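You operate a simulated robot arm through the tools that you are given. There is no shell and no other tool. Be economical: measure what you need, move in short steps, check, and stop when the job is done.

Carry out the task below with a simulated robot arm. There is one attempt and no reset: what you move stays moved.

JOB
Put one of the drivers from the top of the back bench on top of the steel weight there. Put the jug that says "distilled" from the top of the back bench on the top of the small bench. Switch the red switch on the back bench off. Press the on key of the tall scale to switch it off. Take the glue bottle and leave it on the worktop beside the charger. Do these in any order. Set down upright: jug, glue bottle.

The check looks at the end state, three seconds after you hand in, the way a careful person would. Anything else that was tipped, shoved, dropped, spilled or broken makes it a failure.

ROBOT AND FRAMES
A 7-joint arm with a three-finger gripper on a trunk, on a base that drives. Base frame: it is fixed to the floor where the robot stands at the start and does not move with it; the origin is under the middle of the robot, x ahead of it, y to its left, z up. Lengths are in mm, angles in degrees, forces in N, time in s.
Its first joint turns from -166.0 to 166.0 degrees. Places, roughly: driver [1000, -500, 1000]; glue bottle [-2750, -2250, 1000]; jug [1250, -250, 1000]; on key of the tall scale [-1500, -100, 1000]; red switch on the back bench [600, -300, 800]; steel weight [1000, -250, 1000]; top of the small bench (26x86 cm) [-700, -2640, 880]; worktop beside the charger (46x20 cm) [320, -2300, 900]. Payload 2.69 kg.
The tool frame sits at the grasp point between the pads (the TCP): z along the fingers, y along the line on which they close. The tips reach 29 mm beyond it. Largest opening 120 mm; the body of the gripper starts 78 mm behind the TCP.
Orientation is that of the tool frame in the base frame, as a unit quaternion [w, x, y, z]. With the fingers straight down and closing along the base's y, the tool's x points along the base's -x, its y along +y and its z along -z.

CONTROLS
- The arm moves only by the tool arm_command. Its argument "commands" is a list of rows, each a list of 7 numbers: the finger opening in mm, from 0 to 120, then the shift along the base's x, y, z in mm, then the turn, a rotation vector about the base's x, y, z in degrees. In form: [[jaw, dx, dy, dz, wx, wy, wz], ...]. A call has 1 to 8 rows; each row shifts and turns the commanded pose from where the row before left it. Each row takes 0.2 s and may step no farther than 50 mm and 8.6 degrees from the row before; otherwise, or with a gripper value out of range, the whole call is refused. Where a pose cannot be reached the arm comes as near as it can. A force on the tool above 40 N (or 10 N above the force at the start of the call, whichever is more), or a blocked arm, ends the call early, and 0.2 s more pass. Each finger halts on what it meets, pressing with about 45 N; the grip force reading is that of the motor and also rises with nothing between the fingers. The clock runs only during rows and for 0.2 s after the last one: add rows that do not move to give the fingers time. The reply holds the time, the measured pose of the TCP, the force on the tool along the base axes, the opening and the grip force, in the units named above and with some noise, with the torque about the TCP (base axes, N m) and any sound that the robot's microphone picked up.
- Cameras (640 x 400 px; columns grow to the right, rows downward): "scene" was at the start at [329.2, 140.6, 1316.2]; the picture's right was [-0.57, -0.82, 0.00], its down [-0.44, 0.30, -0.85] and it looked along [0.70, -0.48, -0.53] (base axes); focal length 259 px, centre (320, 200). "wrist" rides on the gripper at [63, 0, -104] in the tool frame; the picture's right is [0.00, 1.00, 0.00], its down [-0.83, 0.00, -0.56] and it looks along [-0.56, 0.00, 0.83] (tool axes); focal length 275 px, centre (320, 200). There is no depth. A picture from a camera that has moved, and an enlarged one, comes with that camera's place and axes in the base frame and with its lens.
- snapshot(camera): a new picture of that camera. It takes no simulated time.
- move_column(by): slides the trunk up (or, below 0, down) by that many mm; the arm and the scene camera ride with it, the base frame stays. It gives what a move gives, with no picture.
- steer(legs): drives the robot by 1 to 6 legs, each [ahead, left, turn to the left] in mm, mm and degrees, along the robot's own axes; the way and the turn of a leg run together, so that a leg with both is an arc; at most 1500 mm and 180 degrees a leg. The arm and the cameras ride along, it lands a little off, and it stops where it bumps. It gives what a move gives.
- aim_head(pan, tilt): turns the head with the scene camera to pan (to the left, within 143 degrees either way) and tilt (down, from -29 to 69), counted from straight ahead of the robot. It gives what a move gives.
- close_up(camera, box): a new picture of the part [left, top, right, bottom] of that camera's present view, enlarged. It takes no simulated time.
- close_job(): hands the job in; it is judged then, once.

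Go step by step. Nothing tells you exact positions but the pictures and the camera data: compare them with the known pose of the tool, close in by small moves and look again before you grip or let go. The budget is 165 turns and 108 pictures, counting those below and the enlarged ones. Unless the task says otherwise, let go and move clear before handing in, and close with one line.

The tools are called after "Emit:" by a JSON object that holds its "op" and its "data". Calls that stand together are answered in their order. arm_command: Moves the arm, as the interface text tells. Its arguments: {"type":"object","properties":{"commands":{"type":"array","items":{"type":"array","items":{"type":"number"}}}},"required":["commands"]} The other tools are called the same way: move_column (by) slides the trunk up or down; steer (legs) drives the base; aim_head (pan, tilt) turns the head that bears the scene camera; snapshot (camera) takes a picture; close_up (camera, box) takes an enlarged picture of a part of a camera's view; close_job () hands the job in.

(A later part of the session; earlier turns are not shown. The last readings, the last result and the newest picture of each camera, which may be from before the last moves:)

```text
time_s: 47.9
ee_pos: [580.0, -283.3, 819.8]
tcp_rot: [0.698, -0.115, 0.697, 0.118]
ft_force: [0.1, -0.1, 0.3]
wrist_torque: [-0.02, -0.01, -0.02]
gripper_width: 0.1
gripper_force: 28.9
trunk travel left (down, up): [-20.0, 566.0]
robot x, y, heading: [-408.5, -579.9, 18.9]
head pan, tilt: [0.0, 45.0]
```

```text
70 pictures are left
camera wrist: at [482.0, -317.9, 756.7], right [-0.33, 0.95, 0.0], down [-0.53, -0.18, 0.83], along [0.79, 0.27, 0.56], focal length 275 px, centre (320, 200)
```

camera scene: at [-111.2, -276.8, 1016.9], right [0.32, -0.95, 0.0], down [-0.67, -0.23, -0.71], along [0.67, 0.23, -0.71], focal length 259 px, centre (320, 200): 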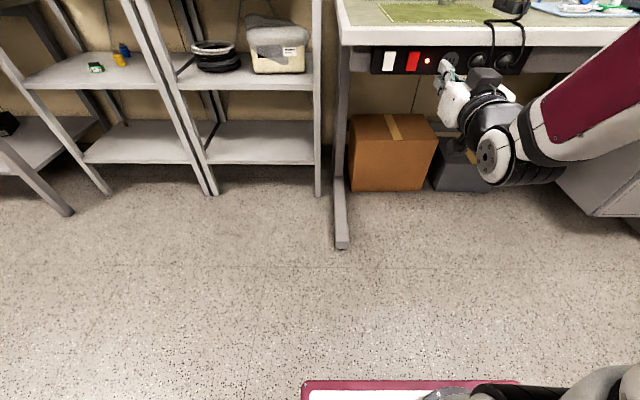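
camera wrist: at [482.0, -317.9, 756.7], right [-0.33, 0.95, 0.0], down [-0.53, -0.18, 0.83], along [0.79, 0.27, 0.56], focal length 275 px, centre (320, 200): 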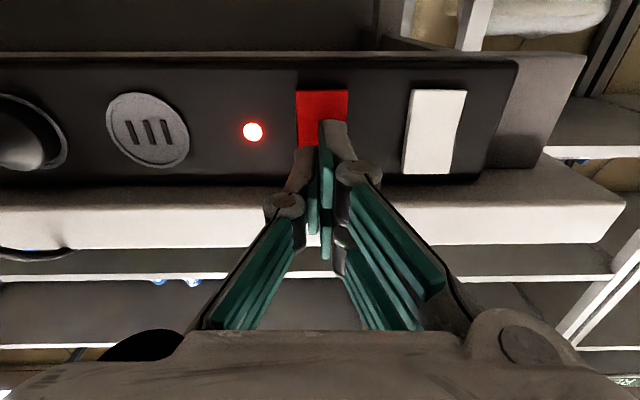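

Emit:
{"op": "arm_command", "data": {"commands": [[0, 2.8, 1, 0, 0, 0, 0], [0, 2.8, 1, 0, 0, 0, 0], [0, 2.8, 1, 0, 0, 0, 0], [0, 1.9, 0.7, 0, 0, 0, 0], [0, 1.9, 0.7, 0, 0, 0, 0], [0, 1.9, 0.7, 0, 0, 0, 0], [0, 1.9, 0.7, 0, 0, 0, 0]]}}

Emit:
{"op": "snapshot", "data": {"camera": "wrist"}}

```text
time_s: 48.7
ee_pos: [585.7, -281.1, 820.3]
tcp_rot: [0.697, -0.115, 0.698, 0.117]
ft_force: [-15.9, -5.3, 4.8]
wrist_torque: [-0.02, 0.04, -0.05]
gripper_width: 6.1
gripper_force: 28.8
trunk travel left (down, up): [-20.0, 566.0]
robot x, y, heading: [-405.6, -583.0, 18.7]
head pan, tilt: [0.0, 45.0]
heard: click
stopped in row 4: the force on the tool passed its limit at 47 N (the readings are from after the stop); the commanded pose is now the measured one
```

```text
69 pictures are left
camera wrist: at [487.8, -315.7, 756.9], right [-0.33, 0.95, 0.0], down [-0.53, -0.18, 0.83], along [0.79, 0.27, 0.56], focal length 275 px, centre (320, 200)
```

wrist: 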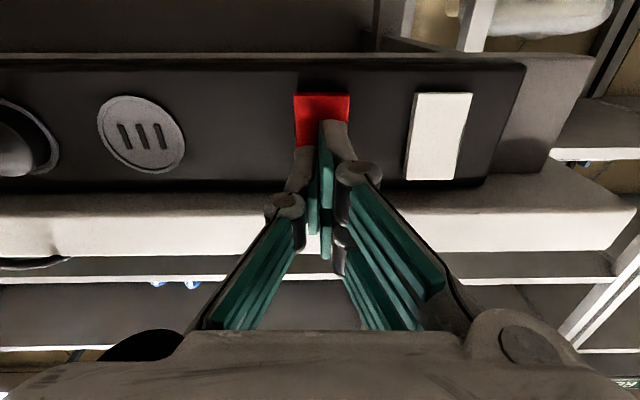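

Click, and the LED is off. Backing away from the switch, then raising and re-orienting the arm (pitched 45° down) for the jug.

Emit:
{"op": "arm_command", "data": {"commands": [[0, -20, -7, 0, 0, 0, 0], [0, -38, -13, 0, 0, 0, 0]]}}

Emit:
{"op": "steer", "data": {"legs": [[-200, 0, 0]]}}

Emit:
{"op": "move_column", "data": {"by": 400}}

Emit:
{"op": "arm_command", "data": {"commands": [[60, 0, 0, 0, -2.7, 7.75, 0], [100, 0, 0, 0, -2.7, 7.75, 0], [120, 0, 0, 0, -2.7, 7.75, 0], [120, 0, 0, 0, -2.7, 7.75, 0], [120, 0, 0, 0, -2.7, 7.75, 0], [120, 0, 0, 0, -1.3, 3.8, 0], [120, 0, 0, 0, 0, 0, 0]]}}

```text
time_s: 49.3
ee_pos: [529.4, -300.8, 817.0]
tcp_rot: [0.696, -0.115, 0.699, 0.118]
ft_force: [-0.2, 0.0, -1.1]
wrist_torque: [0.0, -0.01, 0.01]
gripper_width: 0.1
gripper_force: 27.9
trunk travel left (down, up): [-20.0, 566.0]
robot x, y, heading: [-411.5, -580.1, 18.9]
head pan, tilt: [0.0, 45.0]
```

```text
time_s: 50.9
ee_pos: [336.8, -362.8, 817.9]
tcp_rot: [0.696, -0.117, 0.698, 0.12]
ft_force: [-0.1, 0.2, -0.6]
wrist_torque: [-0.01, -0.02, 0.02]
gripper_width: 0.0
gripper_force: 28.4
trunk travel left (down, up): [-20.0, 566.0]
robot x, y, heading: [-601.5, -645.7, 18.9]
head pan, tilt: [0.0, 45.0]
```

```text
time_s: 54.8
ee_pos: [336.1, -362.2, 1217.0]
tcp_rot: [0.696, -0.117, 0.699, 0.119]
ft_force: [-0.4, -0.6, 0.3]
wrist_torque: [0.0, 0.0, -0.01]
gripper_width: 0.2
gripper_force: 29.1
trunk travel left (down, up): [-420.0, 166.0]
robot x, y, heading: [-602.0, -646.9, 18.9]
head pan, tilt: [0.0, 45.0]
```

```text
time_s: 56.4
ee_pos: [334.9, -361.5, 1215.7]
tcp_rot: [0.375, -0.152, 0.912, 0.065]
ft_force: [-0.8, -0.8, -0.4]
wrist_torque: [0.0, -0.01, 0.0]
gripper_width: 120.0
gripper_force: 0.1
trunk travel left (down, up): [-420.0, 166.0]
robot x, y, heading: [-600.3, -646.5, 18.9]
head pan, tilt: [0.0, 45.0]
```

Emit:
{"op": "arm_command", "data": {"commands": [[120, -34, -11.7, 0, 0, 0, -8], [120, -34, -11.7, 0, 0, 0, -8], [120, -34, -11.7, 0, 0, 0, -8], [120, -34, -11.7, 0, 0, 0, -8], [120, -34, -11.7, 0, 0, 0, -8], [120, 0, 0, 0, 0, 0, 0]]}}

Emit:
{"op": "steer", "data": {"legs": [[500, -240, 0]]}}

Emit:
{"op": "aim_head", "data": {"pan": -10, "tilt": 30}}

Emit:
{"op": "snapshot", "data": {"camera": "scene"}}

Emit:
{"op": "snapshot", "data": {"camera": "wrist"}}

```text
time_s: 57.8
ee_pos: [166.3, -421.4, 1216.4]
tcp_rot: [0.375, 0.168, 0.909, -0.066]
ft_force: [-0.6, 0.3, 0.3]
wrist_torque: [0.0, 0.01, 0.0]
gripper_width: 120.0
gripper_force: 0.0
trunk travel left (down, up): [-420.0, 166.0]
robot x, y, heading: [-600.1, -644.9, 19.0]
head pan, tilt: [0.0, 45.0]
```

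```text
time_s: 60.9
ee_pos: [712.0, -482.9, 1217.4]
tcp_rot: [0.376, 0.164, 0.91, -0.065]
ft_force: [-0.6, -0.4, 0.1]
wrist_torque: [0.02, -0.01, -0.03]
gripper_width: 120.2
gripper_force: 0.0
trunk travel left (down, up): [-420.0, 166.0]
robot x, y, heading: [-53.5, -716.9, 19.7]
head pan, tilt: [0.0, 45.0]
```

```text
time_s: 61.7
ee_pos: [712.2, -483.2, 1215.9]
tcp_rot: [0.375, 0.164, 0.91, -0.065]
ft_force: [0.1, 1.1, -0.3]
wrist_torque: [0.0, 0.02, 0.0]
gripper_width: 119.9
gripper_force: 0.1
trunk travel left (down, up): [-420.0, 166.0]
robot x, y, heading: [-52.8, -715.1, 19.3]
head pan, tilt: [-10.0, 30.0]
```

```text
68 pictures are left
camera scene: at [151.7, -455.7, 1439.0], right [0.17, -0.99, 0.0], down [-0.49, -0.08, -0.87], along [0.85, 0.15, -0.5], focal length 259 px, centre (320, 200)
```

scene: 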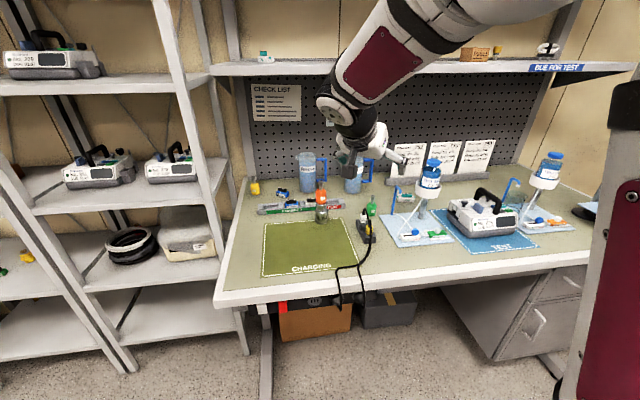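

```text
67 pictures are left
camera wrist: at [601.5, -441.8, 1245.7], right [0.34, 0.94, 0.0], down [0.19, -0.07, 0.98], along [0.92, -0.34, -0.2], focal length 275 px, centre (320, 200)
```

wrist: 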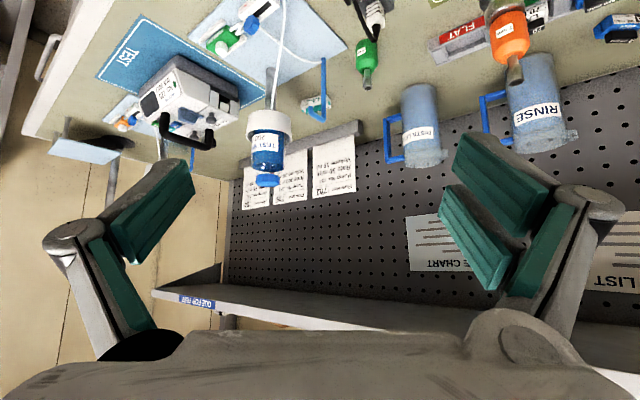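

The shelf above is at z≈1385 from 400 mm depth on, so a pitched grip with the wrist in front of it is right. The distilled jug is near (1205,-428), rim at about z 1055. Driving in 290 mm.

Emit:
{"op": "steer", "data": {"legs": [[290, 0, 0]]}}

Emit:
{"op": "snapshot", "data": {"camera": "wrist"}}

Emit:
{"op": "close_up", "data": {"camera": "scene", "box": [280, 120, 480, 245]}}

```text
time_s: 63.7
ee_pos: [989.4, -385.2, 1215.4]
tcp_rot: [0.375, 0.165, 0.91, -0.065]
ft_force: [0.5, 0.5, -0.2]
wrist_torque: [0.02, 0.02, 0.01]
gripper_width: 120.0
gripper_force: 0.1
trunk travel left (down, up): [-420.0, 166.0]
robot x, y, heading: [224.7, -616.9, 19.3]
head pan, tilt: [-10.0, 30.0]
```

```text
66 pictures are left
camera wrist: at [879.0, -344.9, 1245.7], right [0.35, 0.94, 0.0], down [0.18, -0.07, 0.98], along [0.92, -0.34, -0.2], focal length 275 px, centre (320, 200)
```

wrist: 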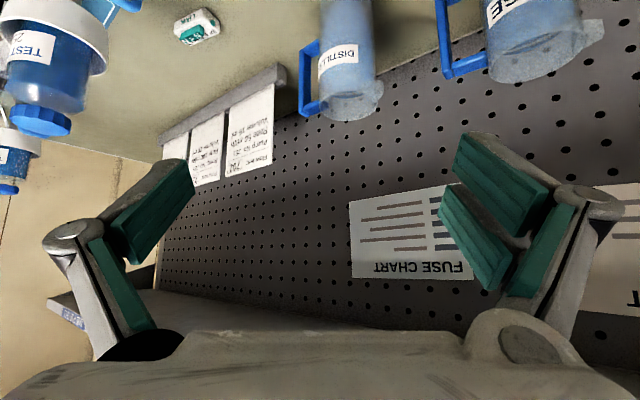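

```text
3.20 times, centred on (380, 182) of scene
camera zoom: at [429.2, -357.8, 1439.1], right [0.17, -0.99, 0.0], down [-0.49, -0.08, -0.87], along [0.85, 0.14, -0.5], focal length 828 px, centre (128, 256)
```

zoom: 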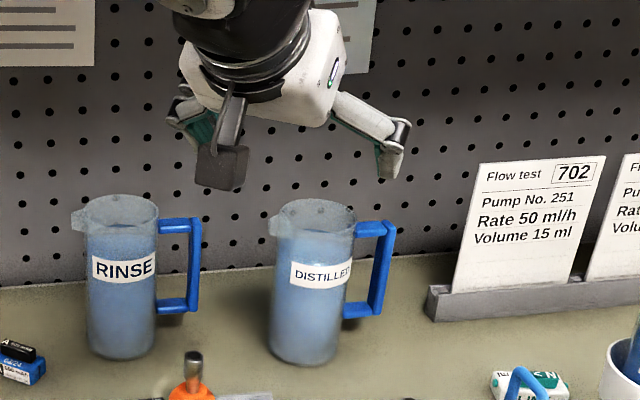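

Both cameras agree: jug axis about (1198,-426), rim at 1053. Moving to the pre-grasp point above and in front.

Emit:
{"op": "arm_command", "data": {"commands": [[120, 30.75, -2.3, -27.7, 0, 0, 0], [120, 30.75, -2.3, -27.7, 0, 0, 0], [120, 30.75, -2.3, -27.7, 0, 0, 0], [120, 30.75, -2.3, -27.7, 0, 0, 0], [120, 0, 0, 0, 0, 0, 0]]}}

Emit:
{"op": "snapshot", "data": {"camera": "wrist"}}

Emit:
{"op": "close_up", "data": {"camera": "scene", "box": [280, 120, 480, 245]}}

```text
time_s: 64.9
ee_pos: [1112.4, -397.6, 1103.1]
tcp_rot: [0.375, 0.165, 0.91, -0.064]
ft_force: [0.5, 0.4, 0.4]
wrist_torque: [0.01, 0.01, 0.0]
gripper_width: 120.0
gripper_force: 0.0
trunk travel left (down, up): [-420.0, 166.0]
robot x, y, heading: [223.9, -615.1, 19.5]
head pan, tilt: [-10.0, 30.0]
```

```text
64 pictures are left
camera wrist: at [1002.1, -356.0, 1133.3], right [0.35, 0.94, 0.0], down [0.18, -0.07, 0.98], along [0.92, -0.34, -0.2], focal length 275 px, centre (320, 200)
```

wrist: 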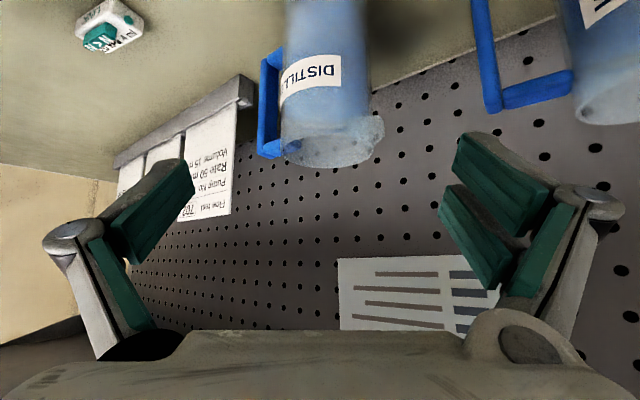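

```text
3.20 times, centred on (380, 182) of scene
camera zoom: at [429.1, -357.9, 1439.1], right [0.17, -0.99, 0.0], down [-0.49, -0.08, -0.87], along [0.85, 0.14, -0.5], focal length 828 px, centre (128, 256)
```

zoom: 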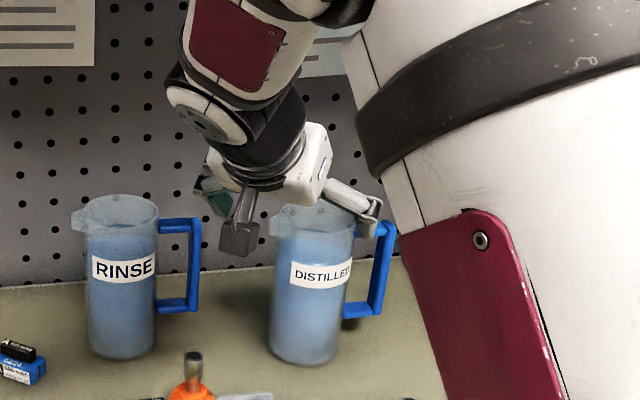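

Alignment is good (4 mm lateral correction); fingers will pass in front of the handle. Advancing along the tool axis.

Emit:
{"op": "arm_command", "data": {"commands": [[120, 14.5, -1, -15, 0, 0, 0], [120, 19.7, -7.3, -21.3, 0, 0, 0], [120, 19.7, -7.3, -21.3, 0, 0, 0], [120, 0, 0, 0, 0, 0, 0]]}}

Emit:
{"op": "snapshot", "data": {"camera": "wrist"}}

```text
time_s: 65.9
ee_pos: [1166.1, -410.2, 1047.7]
tcp_rot: [0.375, 0.165, 0.91, -0.066]
ft_force: [0.3, 0.2, 0.3]
wrist_torque: [0.0, 0.01, -0.01]
gripper_width: 120.0
gripper_force: 0.0
trunk travel left (down, up): [-420.0, 166.0]
robot x, y, heading: [220.9, -617.3, 19.7]
head pan, tilt: [-10.0, 30.0]
```

```text
62 pictures are left
camera wrist: at [1056.4, -369.8, 1077.6], right [0.35, 0.94, 0.0], down [0.18, -0.07, 0.98], along [0.92, -0.34, -0.2], focal length 275 px, centre (320, 200)
```

wrist: 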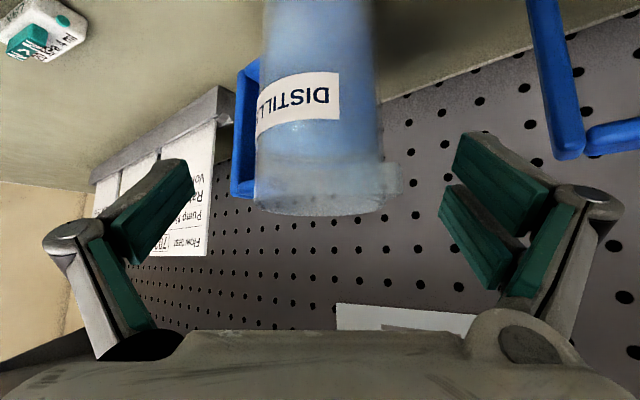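

Emit:
{"op": "arm_command", "data": {"commands": [[120, 15.2, -5.6, -16.4, 0, 0, 0], [120, 15.2, -5.6, -16.4, 0, 0, 0], [120, 0, 0, 0, 0, 0, 0]]}}

Emit:
{"op": "snapshot", "data": {"camera": "wrist"}}

Emit:
{"op": "close_up", "data": {"camera": "scene", "box": [300, 140, 460, 240]}}

```text
time_s: 66.7
ee_pos: [1197.4, -422.7, 1014.4]
tcp_rot: [0.376, 0.166, 0.909, -0.066]
ft_force: [0.1, -0.3, 0.7]
wrist_torque: [0.05, -0.03, 0.02]
gripper_width: 119.8
gripper_force: 0.1
trunk travel left (down, up): [-420.0, 166.0]
robot x, y, heading: [220.6, -615.6, 19.5]
head pan, tilt: [-10.0, 30.0]
```

```text
61 pictures are left
camera wrist: at [1086.9, -382.0, 1044.1], right [0.35, 0.94, 0.0], down [0.18, -0.07, 0.98], along [0.92, -0.34, -0.2], focal length 275 px, centre (320, 200)
```

wrist: 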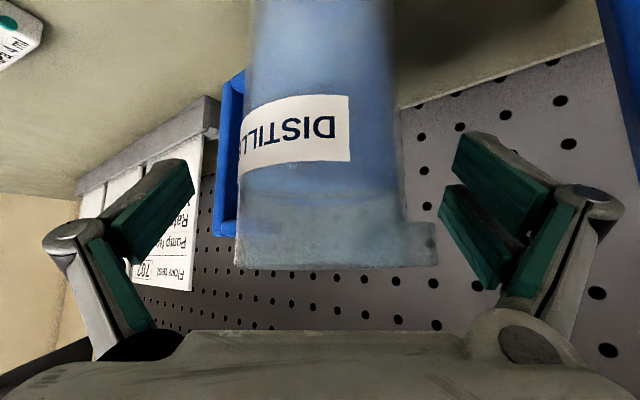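

```text
4.00 times, centred on (380, 190) of scene
camera zoom: at [429.1, -357.8, 1439.1], right [0.17, -0.99, 0.0], down [-0.49, -0.08, -0.87], along [0.85, 0.14, -0.5], focal length 1035 px, centre (80, 240)
```

zoom: 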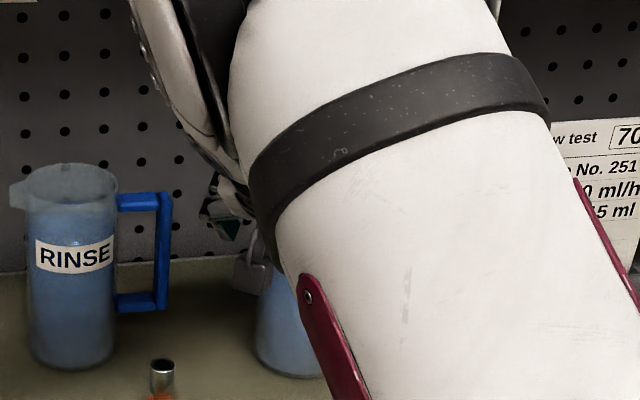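

The jug axis appears roughly 12–15 mm beyond the TCP, so I'll advance horizontally a bit, then close gently.

Emit:
{"op": "arm_command", "data": {"commands": [[120, 11.3, -4.2, 0, 0, 0, 0], [120, 0, 0, 0, 0, 0, 0], [100, 0, 0, 0, 0, 0, 0]]}}

Emit:
{"op": "snapshot", "data": {"camera": "wrist"}}

```text
time_s: 67.5
ee_pos: [1208.4, -425.9, 1014.3]
tcp_rot: [0.376, 0.165, 0.909, -0.066]
ft_force: [-0.5, -0.5, 0.4]
wrist_torque: [-0.01, -0.01, 0.03]
gripper_width: 99.8
gripper_force: 0.1
trunk travel left (down, up): [-420.0, 166.0]
robot x, y, heading: [225.0, -617.2, 19.5]
head pan, tilt: [-10.0, 30.0]
```

```text
59 pictures are left
camera wrist: at [1098.0, -385.5, 1043.5], right [0.35, 0.94, 0.0], down [0.19, -0.07, 0.98], along [0.92, -0.34, -0.2], focal length 275 px, centre (320, 200)
```

wrist: 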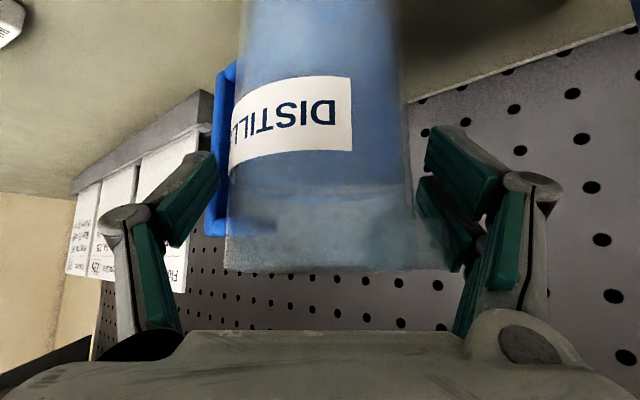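

Emit:
{"op": "arm_command", "data": {"commands": [[88, 0, 0, 0, 0, 0, 0], [80, 0, 0, 0, 0, 0, 0], [72, 0, 0, 0, 0, 0, 0], [62, 0, 0, 0, 0, 0, 0], [50, 0, 0, 0, 0, 0, 0], [50, 0, 0, 0, 0, 0, 0]]}}

Emit:
{"op": "snapshot", "data": {"camera": "wrist"}}

```text
time_s: 68.9
ee_pos: [1208.4, -425.6, 1014.4]
tcp_rot: [0.375, 0.165, 0.91, -0.066]
ft_force: [-0.5, 1.4, 1.3]
wrist_torque: [0.11, -0.06, 0.03]
gripper_width: 79.2
gripper_force: 45.2
trunk travel left (down, up): [-420.0, 166.0]
robot x, y, heading: [223.8, -618.0, 19.6]
head pan, tilt: [-10.0, 30.0]
```

```text
58 pictures are left
camera wrist: at [1097.9, -385.2, 1043.6], right [0.35, 0.94, 0.0], down [0.18, -0.07, 0.98], along [0.92, -0.34, -0.2], focal length 275 px, centre (320, 200)
```

wrist: 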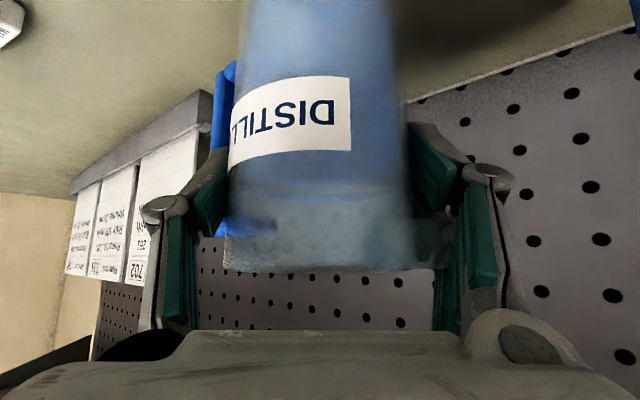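

Gripped at 79 mm. Lift gently and check load.

Emit:
{"op": "arm_command", "data": {"commands": [[40, 0, 0, 5, 0, 0, 0], [40, 0, 0, 8, 0, 0, 0], [40, 0, 0, 10, 0, 0, 0], [40, 0, 0, 10, 0, 0, 0], [40, 0, 0, 5, 0, 0, 0], [40, 0, 0, 0, 0, 0, 0]]}}

Emit:
{"op": "snapshot", "data": {"camera": "wrist"}}

```text
time_s: 70.3
ee_pos: [1208.2, -425.3, 1053.7]
tcp_rot: [0.375, 0.164, 0.91, -0.065]
ft_force: [0.0, 0.5, -6.5]
wrist_torque: [0.12, 0.06, -0.04]
gripper_width: 79.3
gripper_force: 44.9
trunk travel left (down, up): [-420.0, 166.0]
robot x, y, heading: [220.9, -620.0, 19.6]
head pan, tilt: [-10.0, 30.0]
```

```text
57 pictures are left
camera wrist: at [1098.0, -384.7, 1082.3], right [0.35, 0.94, 0.0], down [0.19, -0.07, 0.98], along [0.92, -0.34, -0.2], focal length 275 px, centre (320, 200)
```

wrist: 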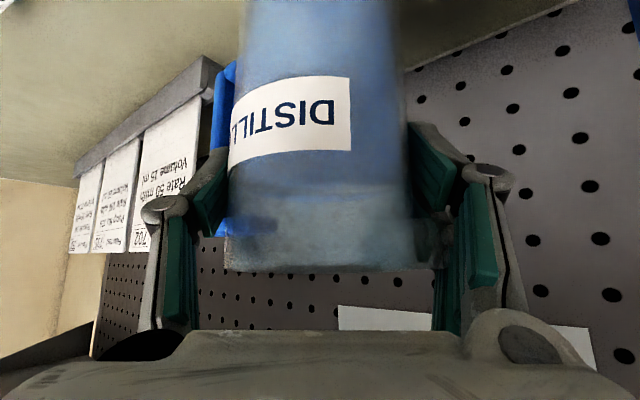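

0.66 kg, held firmly and upright. Raise above bench items and back out.

Emit:
{"op": "arm_command", "data": {"commands": [[40, 0, 0, 20, 0, 0, 0], [40, 0, 0, 20, 0, 0, 0], [40, 0, 0, 20, 0, 0, 0], [40, 0, 0, 20, 0, 0, 0], [40, 0, 0, 15, 0, 0, 0], [40, 0, 0, 0, 0, 0, 0]]}}

Emit:
{"op": "steer", "data": {"legs": [[-700, 0, 0]]}}

Emit:
{"op": "snapshot", "data": {"camera": "scene"}}

```text
time_s: 71.7
ee_pos: [1208.1, -427.7, 1147.1]
tcp_rot: [0.375, 0.165, 0.91, -0.065]
ft_force: [-0.1, 0.5, -7.3]
wrist_torque: [0.14, 0.09, 0.0]
gripper_width: 78.9
gripper_force: 45.4
trunk travel left (down, up): [-420.0, 166.0]
robot x, y, heading: [221.6, -615.4, 19.7]
head pan, tilt: [-10.0, 30.0]
```

```text
time_s: 75.5
ee_pos: [549.9, -668.4, 1147.2]
tcp_rot: [0.374, 0.171, 0.909, -0.068]
ft_force: [0.0, 0.7, -6.5]
wrist_torque: [0.1, 0.06, -0.04]
gripper_width: 79.2
gripper_force: 44.7
trunk travel left (down, up): [-420.0, 166.0]
robot x, y, heading: [-440.6, -841.9, 18.8]
head pan, tilt: [-10.0, 30.0]
```

```text
56 pictures are left
camera scene: at [-227.8, -589.5, 1439.0], right [0.15, -0.99, 0.0], down [-0.49, -0.08, -0.87], along [0.86, 0.13, -0.5], focal length 259 px, centre (320, 200)
```

scene: 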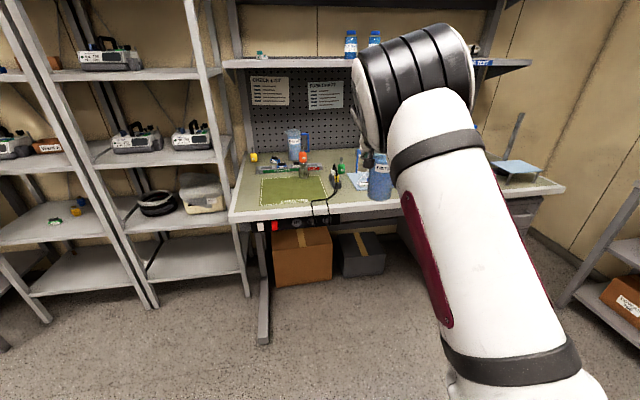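

Emit:
{"op": "arm_command", "data": {"commands": [[40, -32, -11, 0, 0, 0, 0], [40, -35, -12, 0, 0, 0, 0], [40, -35, -12, 0, 0, 0, 0], [40, -35, -12, 0, 0, 0, 0], [40, -32, -11, 0, 0, 0, 0], [40, -15, -5, 0, 0, 0, 0]]}}

Emit:
{"op": "steer", "data": {"legs": [[0, 0, -60], [0, 0, -55]]}}

Emit:
{"op": "aim_head", "data": {"pan": 0, "tilt": 25}}

Emit:
{"op": "snapshot", "data": {"camera": "scene"}}

```text
time_s: 77.0
ee_pos: [366.0, -732.9, 1149.1]
tcp_rot: [0.376, 0.171, 0.908, -0.068]
ft_force: [-0.2, 0.0, -7.5]
wrist_torque: [0.08, 0.07, -0.01]
gripper_width: 79.1
gripper_force: 45.1
trunk travel left (down, up): [-420.0, 166.0]
robot x, y, heading: [-439.8, -843.2, 18.8]
head pan, tilt: [-10.0, 30.0]
```

```text
time_s: 82.5
ee_pos: [-685.9, -1619.4, 1148.5]
tcp_rot: [0.141, 0.861, 0.337, -0.353]
ft_force: [-0.5, 0.6, -6.8]
wrist_torque: [0.01, -0.14, -0.03]
gripper_width: 79.2
gripper_force: 44.6
trunk travel left (down, up): [-420.0, 166.0]
robot x, y, heading: [-437.2, -844.5, -97.0]
head pan, tilt: [-10.0, 30.0]
```

```text
time_s: 83.2
ee_pos: [-686.0, -1619.0, 1148.7]
tcp_rot: [0.142, 0.861, 0.337, -0.354]
ft_force: [-0.8, 0.6, -7.4]
wrist_torque: [0.01, -0.13, 0.0]
gripper_width: 79.4
gripper_force: 44.9
trunk travel left (down, up): [-420.0, 166.0]
robot x, y, heading: [-437.5, -847.3, -97.2]
head pan, tilt: [0.0, 25.0]
```

```text
55 pictures are left
camera scene: at [-285.0, -1150.1, 1447.0], right [-0.99, 0.12, 0.0], down [0.05, 0.42, -0.91], along [-0.11, -0.9, -0.42], focal length 259 px, centre (320, 200)
```

scene: 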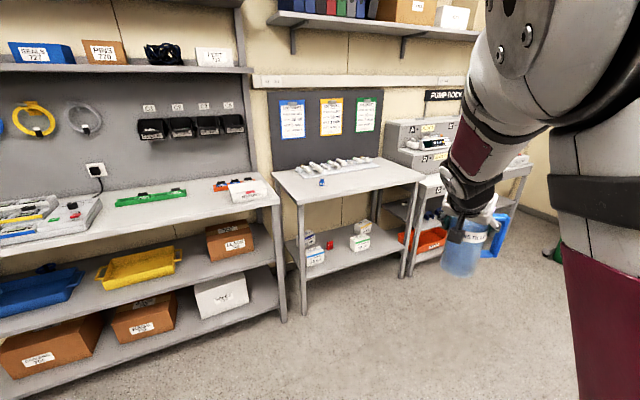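

The small bench (middle) lies ahead, also rotated (facing about −72°). I'll turn to face it, shift right and move closer, then measure.

Emit:
{"op": "steer", "data": {"legs": [[0, 0, 25], [0, -640, 0], [500, 0, 0]]}}

Emit:
{"op": "aim_head", "data": {"pan": 0, "tilt": 35}}

Emit:
{"op": "snapshot", "data": {"camera": "scene"}}

Emit:
{"op": "snapshot", "data": {"camera": "wrist"}}

```text
time_s: 90.7
ee_pos: [-775.0, -2325.6, 1148.9]
tcp_rot: [0.218, 0.762, 0.524, -0.312]
ft_force: [-0.6, 0.1, -6.4]
wrist_torque: [0.06, -0.11, -0.01]
gripper_width: 79.2
gripper_force: 44.9
trunk travel left (down, up): [-420.0, 166.0]
robot x, y, heading: [-892.5, -1523.1, -71.0]
head pan, tilt: [0.0, 25.0]
```

```text
time_s: 91.4
ee_pos: [-775.4, -2325.5, 1148.9]
tcp_rot: [0.217, 0.763, 0.523, -0.313]
ft_force: [0.2, -0.2, -7.0]
wrist_torque: [0.06, -0.15, -0.02]
gripper_width: 79.5
gripper_force: 45.0
trunk travel left (down, up): [-420.0, 166.0]
robot x, y, heading: [-891.8, -1525.8, -70.7]
head pan, tilt: [0.0, 35.0]
```

```text
54 pictures are left
camera scene: at [-621.3, -1724.2, 1431.3], right [-0.95, -0.33, 0.0], down [-0.19, 0.54, -0.82], along [0.27, -0.77, -0.57], focal length 259 px, centre (320, 200)
```

scene: 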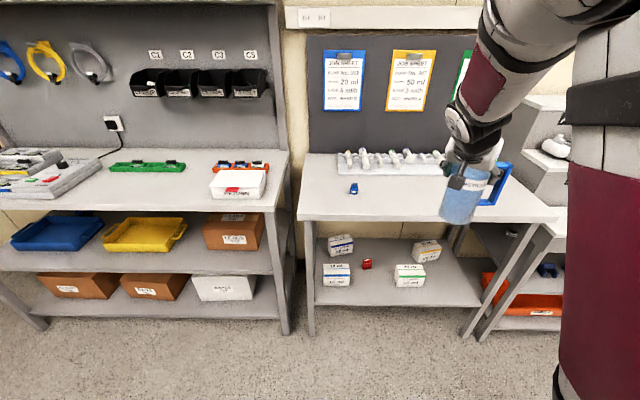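

```text
53 pictures are left
camera wrist: at [-732.2, -2215.6, 1178.1], right [0.93, -0.35, 0.0], down [-0.07, -0.19, 0.98], along [-0.35, -0.92, -0.2], focal length 275 px, centre (320, 200)
```

wrist: 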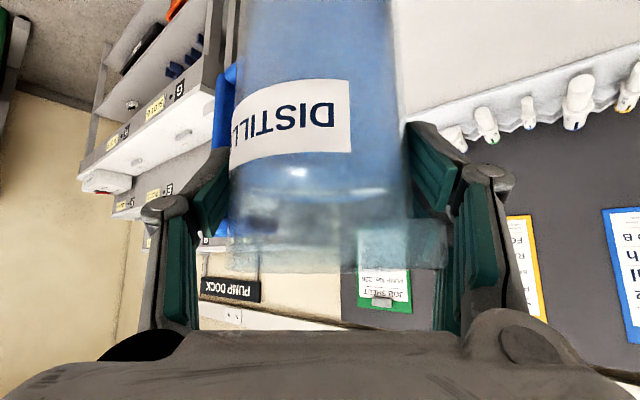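

The bench front edge is about 390 mm before my target; driving forward 280 mm puts the jug over the free front strip. Then lower with the column.

Emit:
{"op": "steer", "data": {"legs": [[280, 0, 0]]}}

Emit:
{"op": "move_column", "data": {"by": -120}}

Emit:
{"op": "aim_head", "data": {"pan": -20, "tilt": 45}}

Emit:
{"op": "snapshot", "data": {"camera": "scene"}}

```text
time_s: 93.3
ee_pos: [-680.5, -2591.0, 1149.5]
tcp_rot: [0.219, 0.761, 0.525, -0.312]
ft_force: [-0.5, -0.7, -7.0]
wrist_torque: [0.07, -0.12, 0.03]
gripper_width: 79.6
gripper_force: 45.4
trunk travel left (down, up): [-420.0, 166.0]
robot x, y, heading: [-799.7, -1787.1, -71.0]
head pan, tilt: [0.0, 35.0]
```

```text
time_s: 94.8
ee_pos: [-679.4, -2590.8, 1028.1]
tcp_rot: [0.218, 0.762, 0.524, -0.313]
ft_force: [-0.7, 0.5, -6.1]
wrist_torque: [0.1, -0.1, 0.02]
gripper_width: 79.3
gripper_force: 45.0
trunk travel left (down, up): [-300.0, 286.0]
robot x, y, heading: [-804.0, -1787.0, -70.9]
head pan, tilt: [0.0, 35.0]
```

```text
time_s: 95.7
ee_pos: [-679.1, -2592.1, 1029.2]
tcp_rot: [0.217, 0.762, 0.525, -0.311]
ft_force: [-0.1, 0.3, -7.0]
wrist_torque: [0.07, -0.11, 0.02]
gripper_width: 79.4
gripper_force: 45.3
trunk travel left (down, up): [-300.0, 286.0]
robot x, y, heading: [-802.2, -1788.3, -70.7]
head pan, tilt: [-20.0, 45.0]
```

```text
52 pictures are left
camera scene: at [-537.7, -2047.1, 1297.0], right [-1.0, 0.01, 0.0], down [0.01, 0.71, -0.71], along [-0.01, -0.71, -0.71], focal length 259 px, centre (320, 200)
```

scene: 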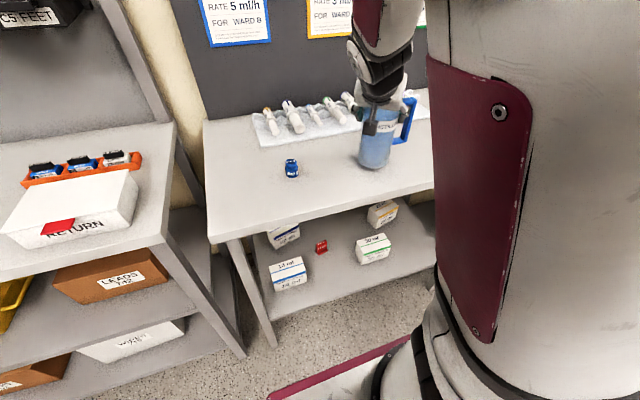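

Good: the jug hovers over the free strip. Lower in small steps until it touches.

Emit:
{"op": "arm_command", "data": {"commands": [[40, 0, 0, -8, 0, 0, 0], [40, 0, 0, -8, 0, 0, 0], [40, 0, 0, -4, 0, 0, 0], [40, 0, 0, -2, 0, 0, 0], [40, 0, 0, -2, 0, 0, 0], [40, 0, 0, 0, 0, 0, 0]]}}

Emit:
{"op": "close_up", "data": {"camera": "scene", "box": [320, 80, 440, 180]}}

```text
time_s: 97.1
ee_pos: [-679.9, -2592.4, 1006.9]
tcp_rot: [0.22, 0.761, 0.524, -0.313]
ft_force: [-8.7, -8.9, 32.6]
wrist_torque: [-0.71, 0.13, -0.11]
gripper_width: 79.2
gripper_force: 45.0
trunk travel left (down, up): [-300.0, 286.0]
robot x, y, heading: [-801.2, -1787.0, -70.7]
head pan, tilt: [-20.0, 45.0]
```

```text
4.00 times, centred on (380, 130) of scene
camera zoom: at [-538.3, -2046.2, 1297.3], right [-1.0, 0.01, 0.0], down [0.01, 0.71, -0.71], along [-0.01, -0.71, -0.71], focal length 1035 px, centre (80, 480)
```

zoom: 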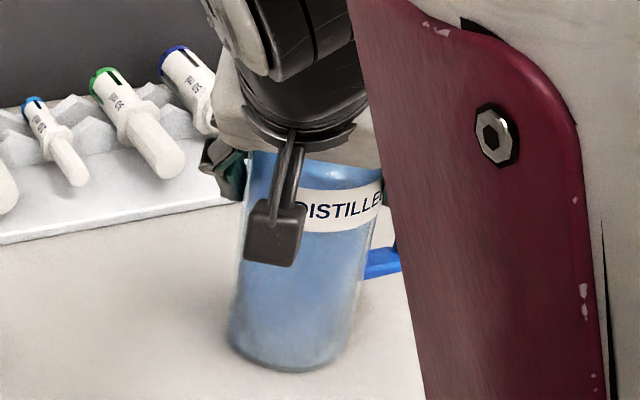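

Emit:
{"op": "arm_command", "data": {"commands": [[40, 0, 0, 2, 0, 0, 0], [40, 0, 0, 0, 0, 0, 0]]}}

```text
time_s: 97.7
ee_pos: [-680.2, -2589.9, 1007.3]
tcp_rot: [0.217, 0.762, 0.525, -0.312]
ft_force: [-4.6, -5.1, 12.1]
wrist_torque: [-1.09, 0.0, -0.19]
gripper_width: 78.8
gripper_force: 45.6
trunk travel left (down, up): [-300.0, 286.0]
robot x, y, heading: [-796.7, -1789.5, -70.8]
head pan, tilt: [-20.0, 45.0]
```

Emit:
{"op": "arm_command", "data": {"commands": [[40, 0, 0, 0.8, 0, 0, 0], [40, 0, 0, 0, 0, 0, 0], [82, 0, 0, 0, 0, 0, 0], [90, 0, 0, 0, 0, 0, 0], [105, 0, 0, 0, 0, 0, 0], [120, 0, 0, 0, 0, 0, 0], [120, 0, 0, 0, 0, 0, 0]]}}

Emit:
{"op": "snapshot", "data": {"camera": "wrist"}}

```text
time_s: 99.3
ee_pos: [-679.6, -2591.1, 1008.7]
tcp_rot: [0.219, 0.761, 0.525, -0.312]
ft_force: [-0.9, -0.2, -0.2]
wrist_torque: [0.01, -0.01, -0.02]
gripper_width: 119.8
gripper_force: 0.1
trunk travel left (down, up): [-300.0, 286.0]
robot x, y, heading: [-795.7, -1785.7, -70.9]
head pan, tilt: [-20.0, 45.0]
```

```text
50 pictures are left
camera wrist: at [-638.0, -2480.2, 1037.4], right [0.94, -0.35, 0.0], down [-0.07, -0.19, 0.98], along [-0.34, -0.92, -0.2], focal length 275 px, centre (320, 200)
```

wrist: 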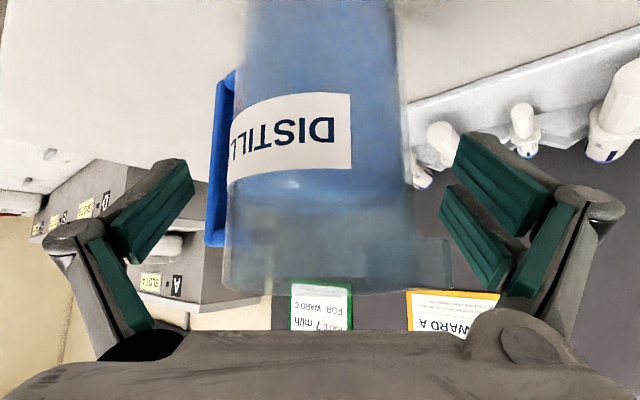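

Emit:
{"op": "arm_command", "data": {"commands": [[120, 10.3, 26.2, 28.4, 0, 0, 0], [120, 10.3, 26.2, 28.4, 0, 0, 0], [120, 10.3, 26.2, 28.4, 0, 0, 0], [120, 10.3, 26.2, 28.4, 0, 0, 0], [120, 10.3, 26.2, 28.4, 0, 0, 0]]}}

Emit:
{"op": "steer", "data": {"legs": [[-450, 0, 0]]}}

Emit:
{"op": "aim_head", "data": {"pan": 0, "tilt": 30}}

Emit:
{"op": "snapshot", "data": {"camera": "scene"}}

```text
time_s: 100.0
ee_pos: [-668.7, -2531.6, 1037.4]
tcp_rot: [0.217, 0.801, 0.514, -0.217]
ft_force: [0.8, 0.4, -0.4]
wrist_torque: [-0.03, 0.05, -0.02]
gripper_width: 119.9
gripper_force: 0.1
trunk travel left (down, up): [-300.0, 286.0]
robot x, y, heading: [-803.3, -1789.1, -70.7]
head pan, tilt: [-20.0, 45.0]
stopped in row 3: the arm was blocked; the commanded pose is now the measured one
```

```text
time_s: 102.7
ee_pos: [-811.9, -2113.5, 1037.5]
tcp_rot: [0.218, 0.8, 0.515, -0.217]
ft_force: [0.1, 0.8, 1.0]
wrist_torque: [-0.02, -0.01, 0.02]
gripper_width: 119.9
gripper_force: 0.0
trunk travel left (down, up): [-300.0, 286.0]
robot x, y, heading: [-946.7, -1370.8, -70.7]
head pan, tilt: [-20.0, 45.0]
```

```text
time_s: 103.5
ee_pos: [-812.5, -2113.6, 1035.7]
tcp_rot: [0.217, 0.801, 0.515, -0.214]
ft_force: [-0.9, 0.7, -0.1]
wrist_torque: [-0.02, 0.0, -0.03]
gripper_width: 119.8
gripper_force: 0.0
trunk travel left (down, up): [-300.0, 286.0]
robot x, y, heading: [-947.3, -1370.6, -70.8]
head pan, tilt: [0.0, 30.0]
```

```text
49 pictures are left
camera scene: at [-714.3, -1624.8, 1299.1], right [-0.92, 0.4, 0.0], down [0.27, 0.63, -0.73], along [-0.29, -0.67, -0.69], focal length 259 px, centre (320, 200)
```

scene: 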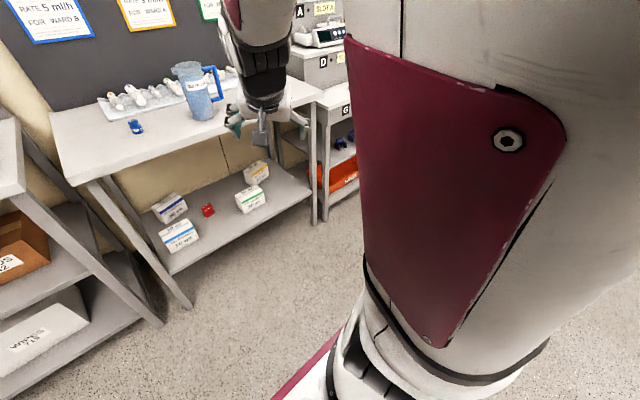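

The jug stands upright on the small bench; the arm seems to have met the robot's own head while retracting. I'll move the arm forward and return it to a tool-down pose.

Emit:
{"op": "arm_command", "data": {"commands": [[120, 9.8, -28, 10, 0, 0, 0], [120, 9.8, -28, 10, 0, 0, 0], [120, 7, -20, 10, 5.13, 0.9, 6.05], [120, 7, -20, 10, 5.13, 0.9, 6.05], [80, 0, 0, 10, 5.13, 0.9, 6.05], [80, 0, 0, 10, 5.13, 0.9, 6.05], [60, 0, 0, 0, 5.13, 0.9, 6.05], [60, 0, 0, 0, 5.13, 0.9, 6.05]]}}

Emit:
{"op": "arm_command", "data": {"commands": [[60, 0, 0, 0, 5.13, 0.9, 6.05], [60, 0, 0, 0, 0, 0, 0]]}}

Emit:
{"op": "aim_head", "data": {"pan": 0, "tilt": 30}}

Emit:
{"op": "snapshot", "data": {"camera": "scene"}}

```text
time_s: 105.3
ee_pos: [-779.3, -2209.9, 1097.1]
tcp_rot: [0.034, 0.618, 0.784, -0.034]
ft_force: [0.6, 0.3, 0.8]
wrist_torque: [0.02, 0.0, 0.02]
gripper_width: 59.9
gripper_force: 0.1
trunk travel left (down, up): [-300.0, 286.0]
robot x, y, heading: [-943.0, -1372.6, -70.6]
head pan, tilt: [0.0, 30.0]
```

```text
time_s: 105.9
ee_pos: [-779.1, -2209.1, 1097.7]
tcp_rot: [0.001, 0.577, 0.816, -0.002]
ft_force: [0.2, 0.2, 0.2]
wrist_torque: [0.01, 0.02, 0.01]
gripper_width: 60.0
gripper_force: 0.1
trunk travel left (down, up): [-300.0, 286.0]
robot x, y, heading: [-944.2, -1372.1, -71.0]
head pan, tilt: [0.0, 30.0]
```

```text
time_s: 106.5
ee_pos: [-778.9, -2210.0, 1097.2]
tcp_rot: [0.001, 0.578, 0.816, -0.002]
ft_force: [0.7, -0.4, -0.2]
wrist_torque: [-0.01, -0.01, 0.0]
gripper_width: 59.8
gripper_force: 0.1
trunk travel left (down, up): [-300.0, 286.0]
robot x, y, heading: [-946.0, -1371.2, -70.9]
head pan, tilt: [0.0, 30.0]
```

```text
48 pictures are left
camera scene: at [-651.9, -1634.5, 1319.6], right [-0.94, -0.33, 0.0], down [-0.16, 0.47, -0.87], along [0.29, -0.82, -0.5], focal length 259 px, centre (320, 200)
```

scene: 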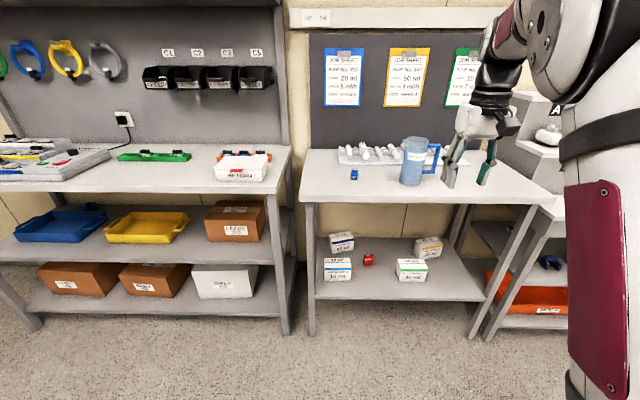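

Next the glue bottle: turn toward it and look.

Emit:
{"op": "steer", "data": {"legs": [[-200, 0, 0], [0, 0, -85]]}}

Emit:
{"op": "aim_head", "data": {"pan": 0, "tilt": 20}}

Emit:
{"op": "snapshot", "data": {"camera": "scene"}}

```text
time_s: 111.8
ee_pos: [-1833.5, -1417.6, 1097.0]
tcp_rot: [-0.001, 0.979, 0.206, -0.002]
ft_force: [-0.3, -0.5, 0.4]
wrist_torque: [0.0, -0.02, 0.0]
gripper_width: 59.9
gripper_force: 0.0
trunk travel left (down, up): [-300.0, 286.0]
robot x, y, heading: [-1008.8, -1184.3, -156.6]
head pan, tilt: [0.0, 30.0]
```

```text
time_s: 112.5
ee_pos: [-1832.6, -1417.8, 1096.0]
tcp_rot: [0.0, 0.979, 0.206, -0.002]
ft_force: [0.0, 0.2, 0.4]
wrist_torque: [-0.01, 0.03, 0.05]
gripper_width: 60.0
gripper_force: 0.1
trunk travel left (down, up): [-300.0, 286.0]
robot x, y, heading: [-1010.8, -1186.4, -156.5]
head pan, tilt: [0.0, 20.0]
```

```text
47 pictures are left
camera scene: at [-1253.1, -1499.5, 1335.6], right [-0.4, 0.92, 0.0], down [0.31, 0.14, -0.94], along [-0.86, -0.38, -0.34], focal length 259 px, centre (320, 200)
```

scene: 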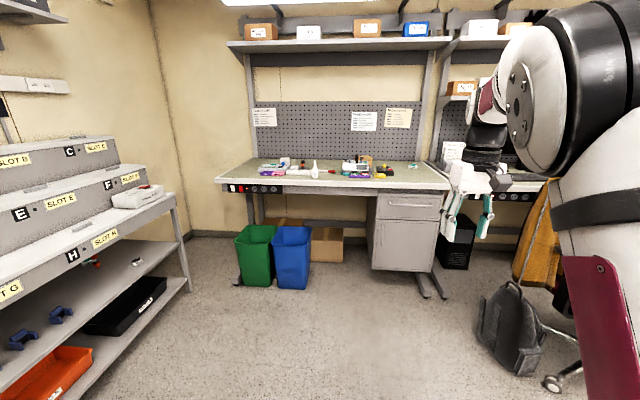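

Emit:
{"op": "close_up", "data": {"camera": "scene", "box": [220, 140, 440, 210]}}

```text
2.91 times, centred on (330, 175) of scene
camera zoom: at [-1253.1, -1499.5, 1335.6], right [-0.4, 0.92, 0.0], down [0.31, 0.14, -0.94], along [-0.86, -0.38, -0.34], focal length 753 px, centre (291, 273)
```

zoom: 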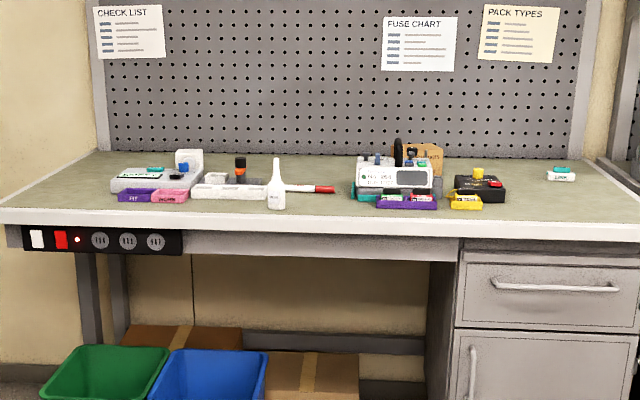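

The glue bottle (white with nozzle) stands near the front edge of the far bench, about (-2749,-2185). Driving up to it.

Emit:
{"op": "steer", "data": {"legs": [[0, 0, -5], [0, 396, 0], [1060, 0, 0]]}}

Emit:
{"op": "aim_head", "data": {"pan": -15, "tilt": 38}}

Emit:
{"op": "snapshot", "data": {"camera": "scene"}}

Emit:
{"op": "snapshot", "data": {"camera": "wrist"}}

```text
time_s: 120.5
ee_pos: [-2718.6, -2077.6, 1097.1]
tcp_rot: [0.0, 0.986, 0.168, -0.003]
ft_force: [-0.9, -0.5, -0.3]
wrist_torque: [-0.01, 0.04, -0.01]
gripper_width: 60.0
gripper_force: 0.0
trunk travel left (down, up): [-300.0, 286.0]
robot x, y, heading: [-1880.6, -1909.2, -160.8]
head pan, tilt: [0.0, 20.0]
```

```text
time_s: 121.3
ee_pos: [-2718.6, -2078.9, 1097.4]
tcp_rot: [0.0, 0.986, 0.169, -0.004]
ft_force: [1.4, 0.3, 0.2]
wrist_torque: [-0.04, -0.01, 0.0]
gripper_width: 59.8
gripper_force: 0.0
trunk travel left (down, up): [-300.0, 286.0]
robot x, y, heading: [-1880.9, -1910.0, -160.8]
head pan, tilt: [-15.0, 38.0]
```

```text
45 pictures are left
camera scene: at [-2144.3, -2179.4, 1307.3], right [-0.07, 1.0, 0.0], down [0.61, 0.05, -0.79], along [-0.79, -0.06, -0.62], focal length 259 px, centre (320, 200)
```

scene: 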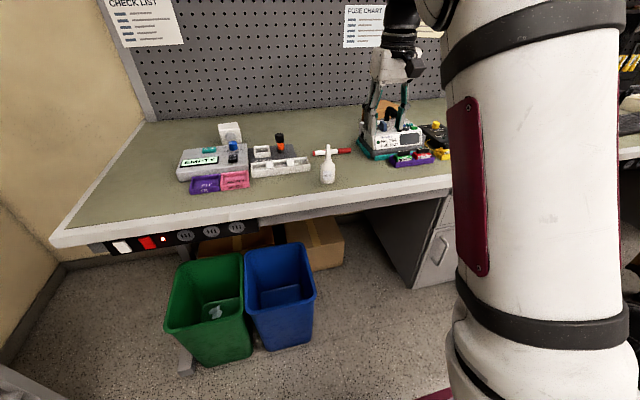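

```text
44 pictures are left
camera wrist: at [-2657.2, -2056.3, 1200.9], right [0.34, -0.94, 0.0], down [-0.78, -0.28, 0.56], along [-0.53, -0.19, -0.83], focal length 275 px, centre (320, 200)
```

wrist: 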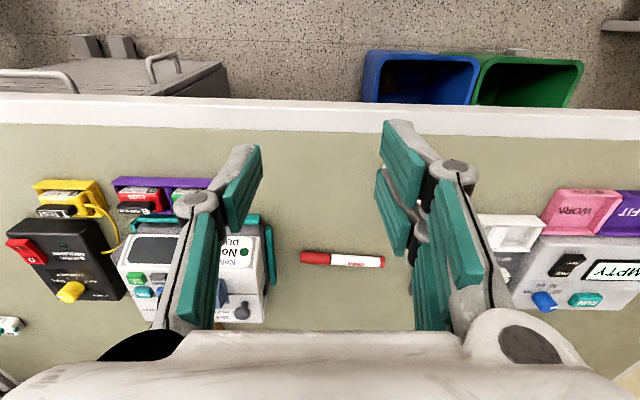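

Emit:
{"op": "arm_command", "data": {"commands": [[80, 17, -32, 0, 0, 0, 0], [80, 17, -32, 0, 0, 0, 0], [80, 17, -32, 0, 0, 0, 0], [80, 0, 0, 0, 0, 0, 0]]}}

Emit:
{"op": "snapshot", "data": {"camera": "wrist"}}

Emit:
{"op": "close_up", "data": {"camera": "scene", "box": [240, 120, 400, 220]}}

```text
time_s: 122.3
ee_pos: [-2664.8, -2173.9, 1098.4]
tcp_rot: [0.0, 0.986, 0.169, -0.003]
ft_force: [-0.3, 0.1, -0.4]
wrist_torque: [0.02, -0.02, 0.02]
gripper_width: 79.9
gripper_force: 0.0
trunk travel left (down, up): [-300.0, 286.0]
robot x, y, heading: [-1884.5, -1909.8, -160.7]
head pan, tilt: [-15.0, 38.0]
```

```text
43 pictures are left
camera wrist: at [-2605.1, -2153.5, 1202.0], right [0.34, -0.94, 0.0], down [-0.78, -0.28, 0.56], along [-0.53, -0.19, -0.83], focal length 275 px, centre (320, 200)
```

wrist: 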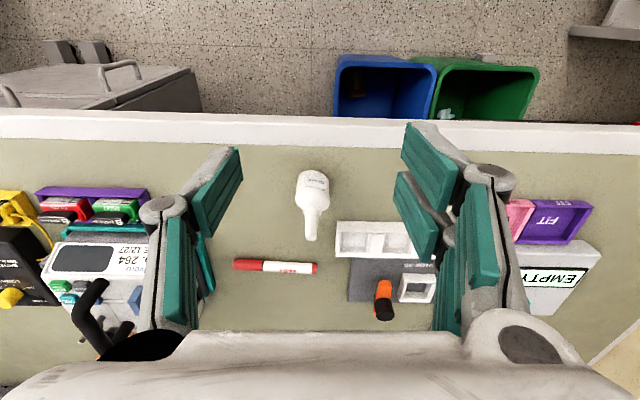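

```text
4.00 times, centred on (320, 170) of scene
camera zoom: at [-2144.3, -2179.4, 1307.2], right [-0.07, 1.0, 0.0], down [0.61, 0.05, -0.79], along [-0.79, -0.06, -0.62], focal length 1035 px, centre (320, 320)
```

zoom: 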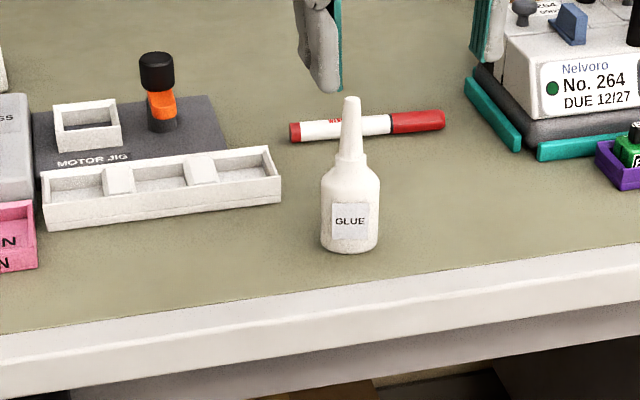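

Glue bottle measured at (-2768,-2202), 114 mm tall. Move above it and lower part way.

Emit:
{"op": "arm_command", "data": {"commands": [[80, -34, -9, 0, 0, 0, 0], [80, -34, -9, 0, 0, 0, 0], [80, -35, -10, 0, 0, 0, 0], [80, 0, 0, -35, 0, 0, 0], [80, 0, 0, 0, 0, 0, 0]]}}

Emit:
{"op": "snapshot", "data": {"camera": "wrist"}}

Emit:
{"op": "close_up", "data": {"camera": "scene", "box": [240, 120, 400, 220]}}

```text
time_s: 123.5
ee_pos: [-2771.0, -2202.5, 1062.5]
tcp_rot: [-0.001, 0.986, 0.168, -0.003]
ft_force: [-0.4, 0.0, 0.1]
wrist_torque: [0.03, 0.01, 0.0]
gripper_width: 80.0
gripper_force: 0.0
trunk travel left (down, up): [-300.0, 286.0]
robot x, y, heading: [-1876.9, -1908.6, -160.5]
head pan, tilt: [-15.0, 38.0]
```

```text
41 pictures are left
camera wrist: at [-2709.9, -2180.9, 1166.0], right [0.34, -0.94, 0.0], down [-0.78, -0.28, 0.56], along [-0.53, -0.19, -0.83], focal length 275 px, centre (320, 200)
```

wrist: 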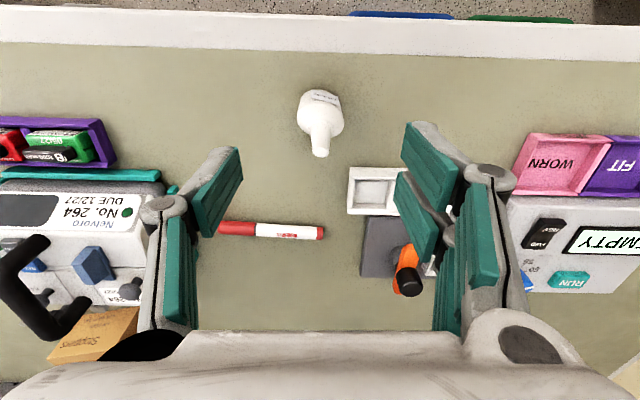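

```text
4.00 times, centred on (320, 170) of scene
camera zoom: at [-2144.2, -2179.3, 1307.3], right [-0.07, 1.0, 0.0], down [0.61, 0.05, -0.79], along [-0.79, -0.06, -0.62], focal length 1035 px, centre (320, 320)
```

zoom: 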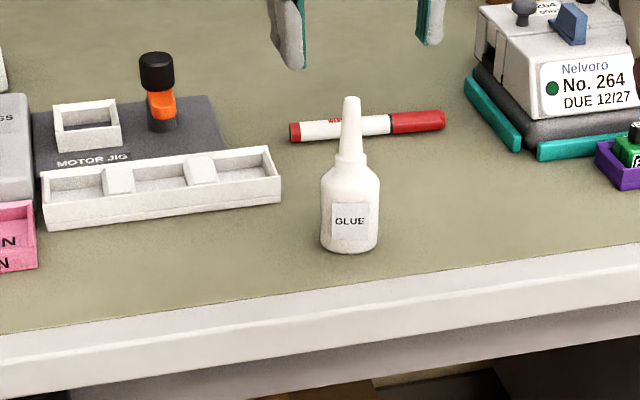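

Emit:
{"op": "arm_command", "data": {"commands": [[80, -4.7, -1.6, -40, 0, 0, 0], [80, 0, 0, -40, 0, 0, 0], [80, 0, 0, 0, 0, 0, 0]]}}

Emit:
{"op": "snapshot", "data": {"camera": "wrist"}}

```text
time_s: 124.3
ee_pos: [-2775.5, -2205.0, 981.2]
tcp_rot: [-0.001, 0.986, 0.168, -0.003]
ft_force: [-0.5, 0.3, 0.3]
wrist_torque: [-0.02, 0.01, -0.02]
gripper_width: 80.2
gripper_force: 0.1
trunk travel left (down, up): [-300.0, 286.0]
robot x, y, heading: [-1878.3, -1911.1, -160.9]
head pan, tilt: [-15.0, 38.0]
```

```text
39 pictures are left
camera wrist: at [-2715.1, -2183.2, 1086.4], right [0.34, -0.94, 0.0], down [-0.78, -0.28, 0.56], along [-0.53, -0.19, -0.83], focal length 275 px, centre (320, 200)
```

wrist: 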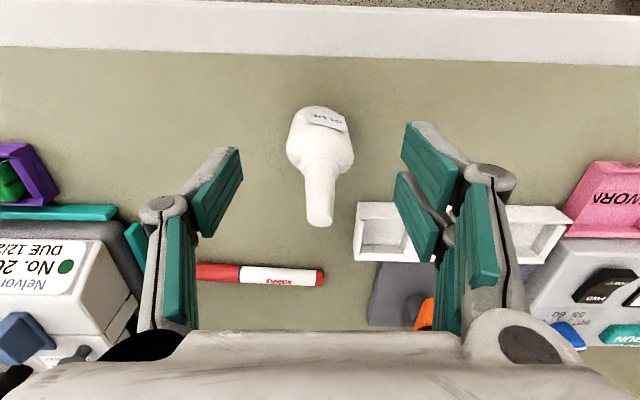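

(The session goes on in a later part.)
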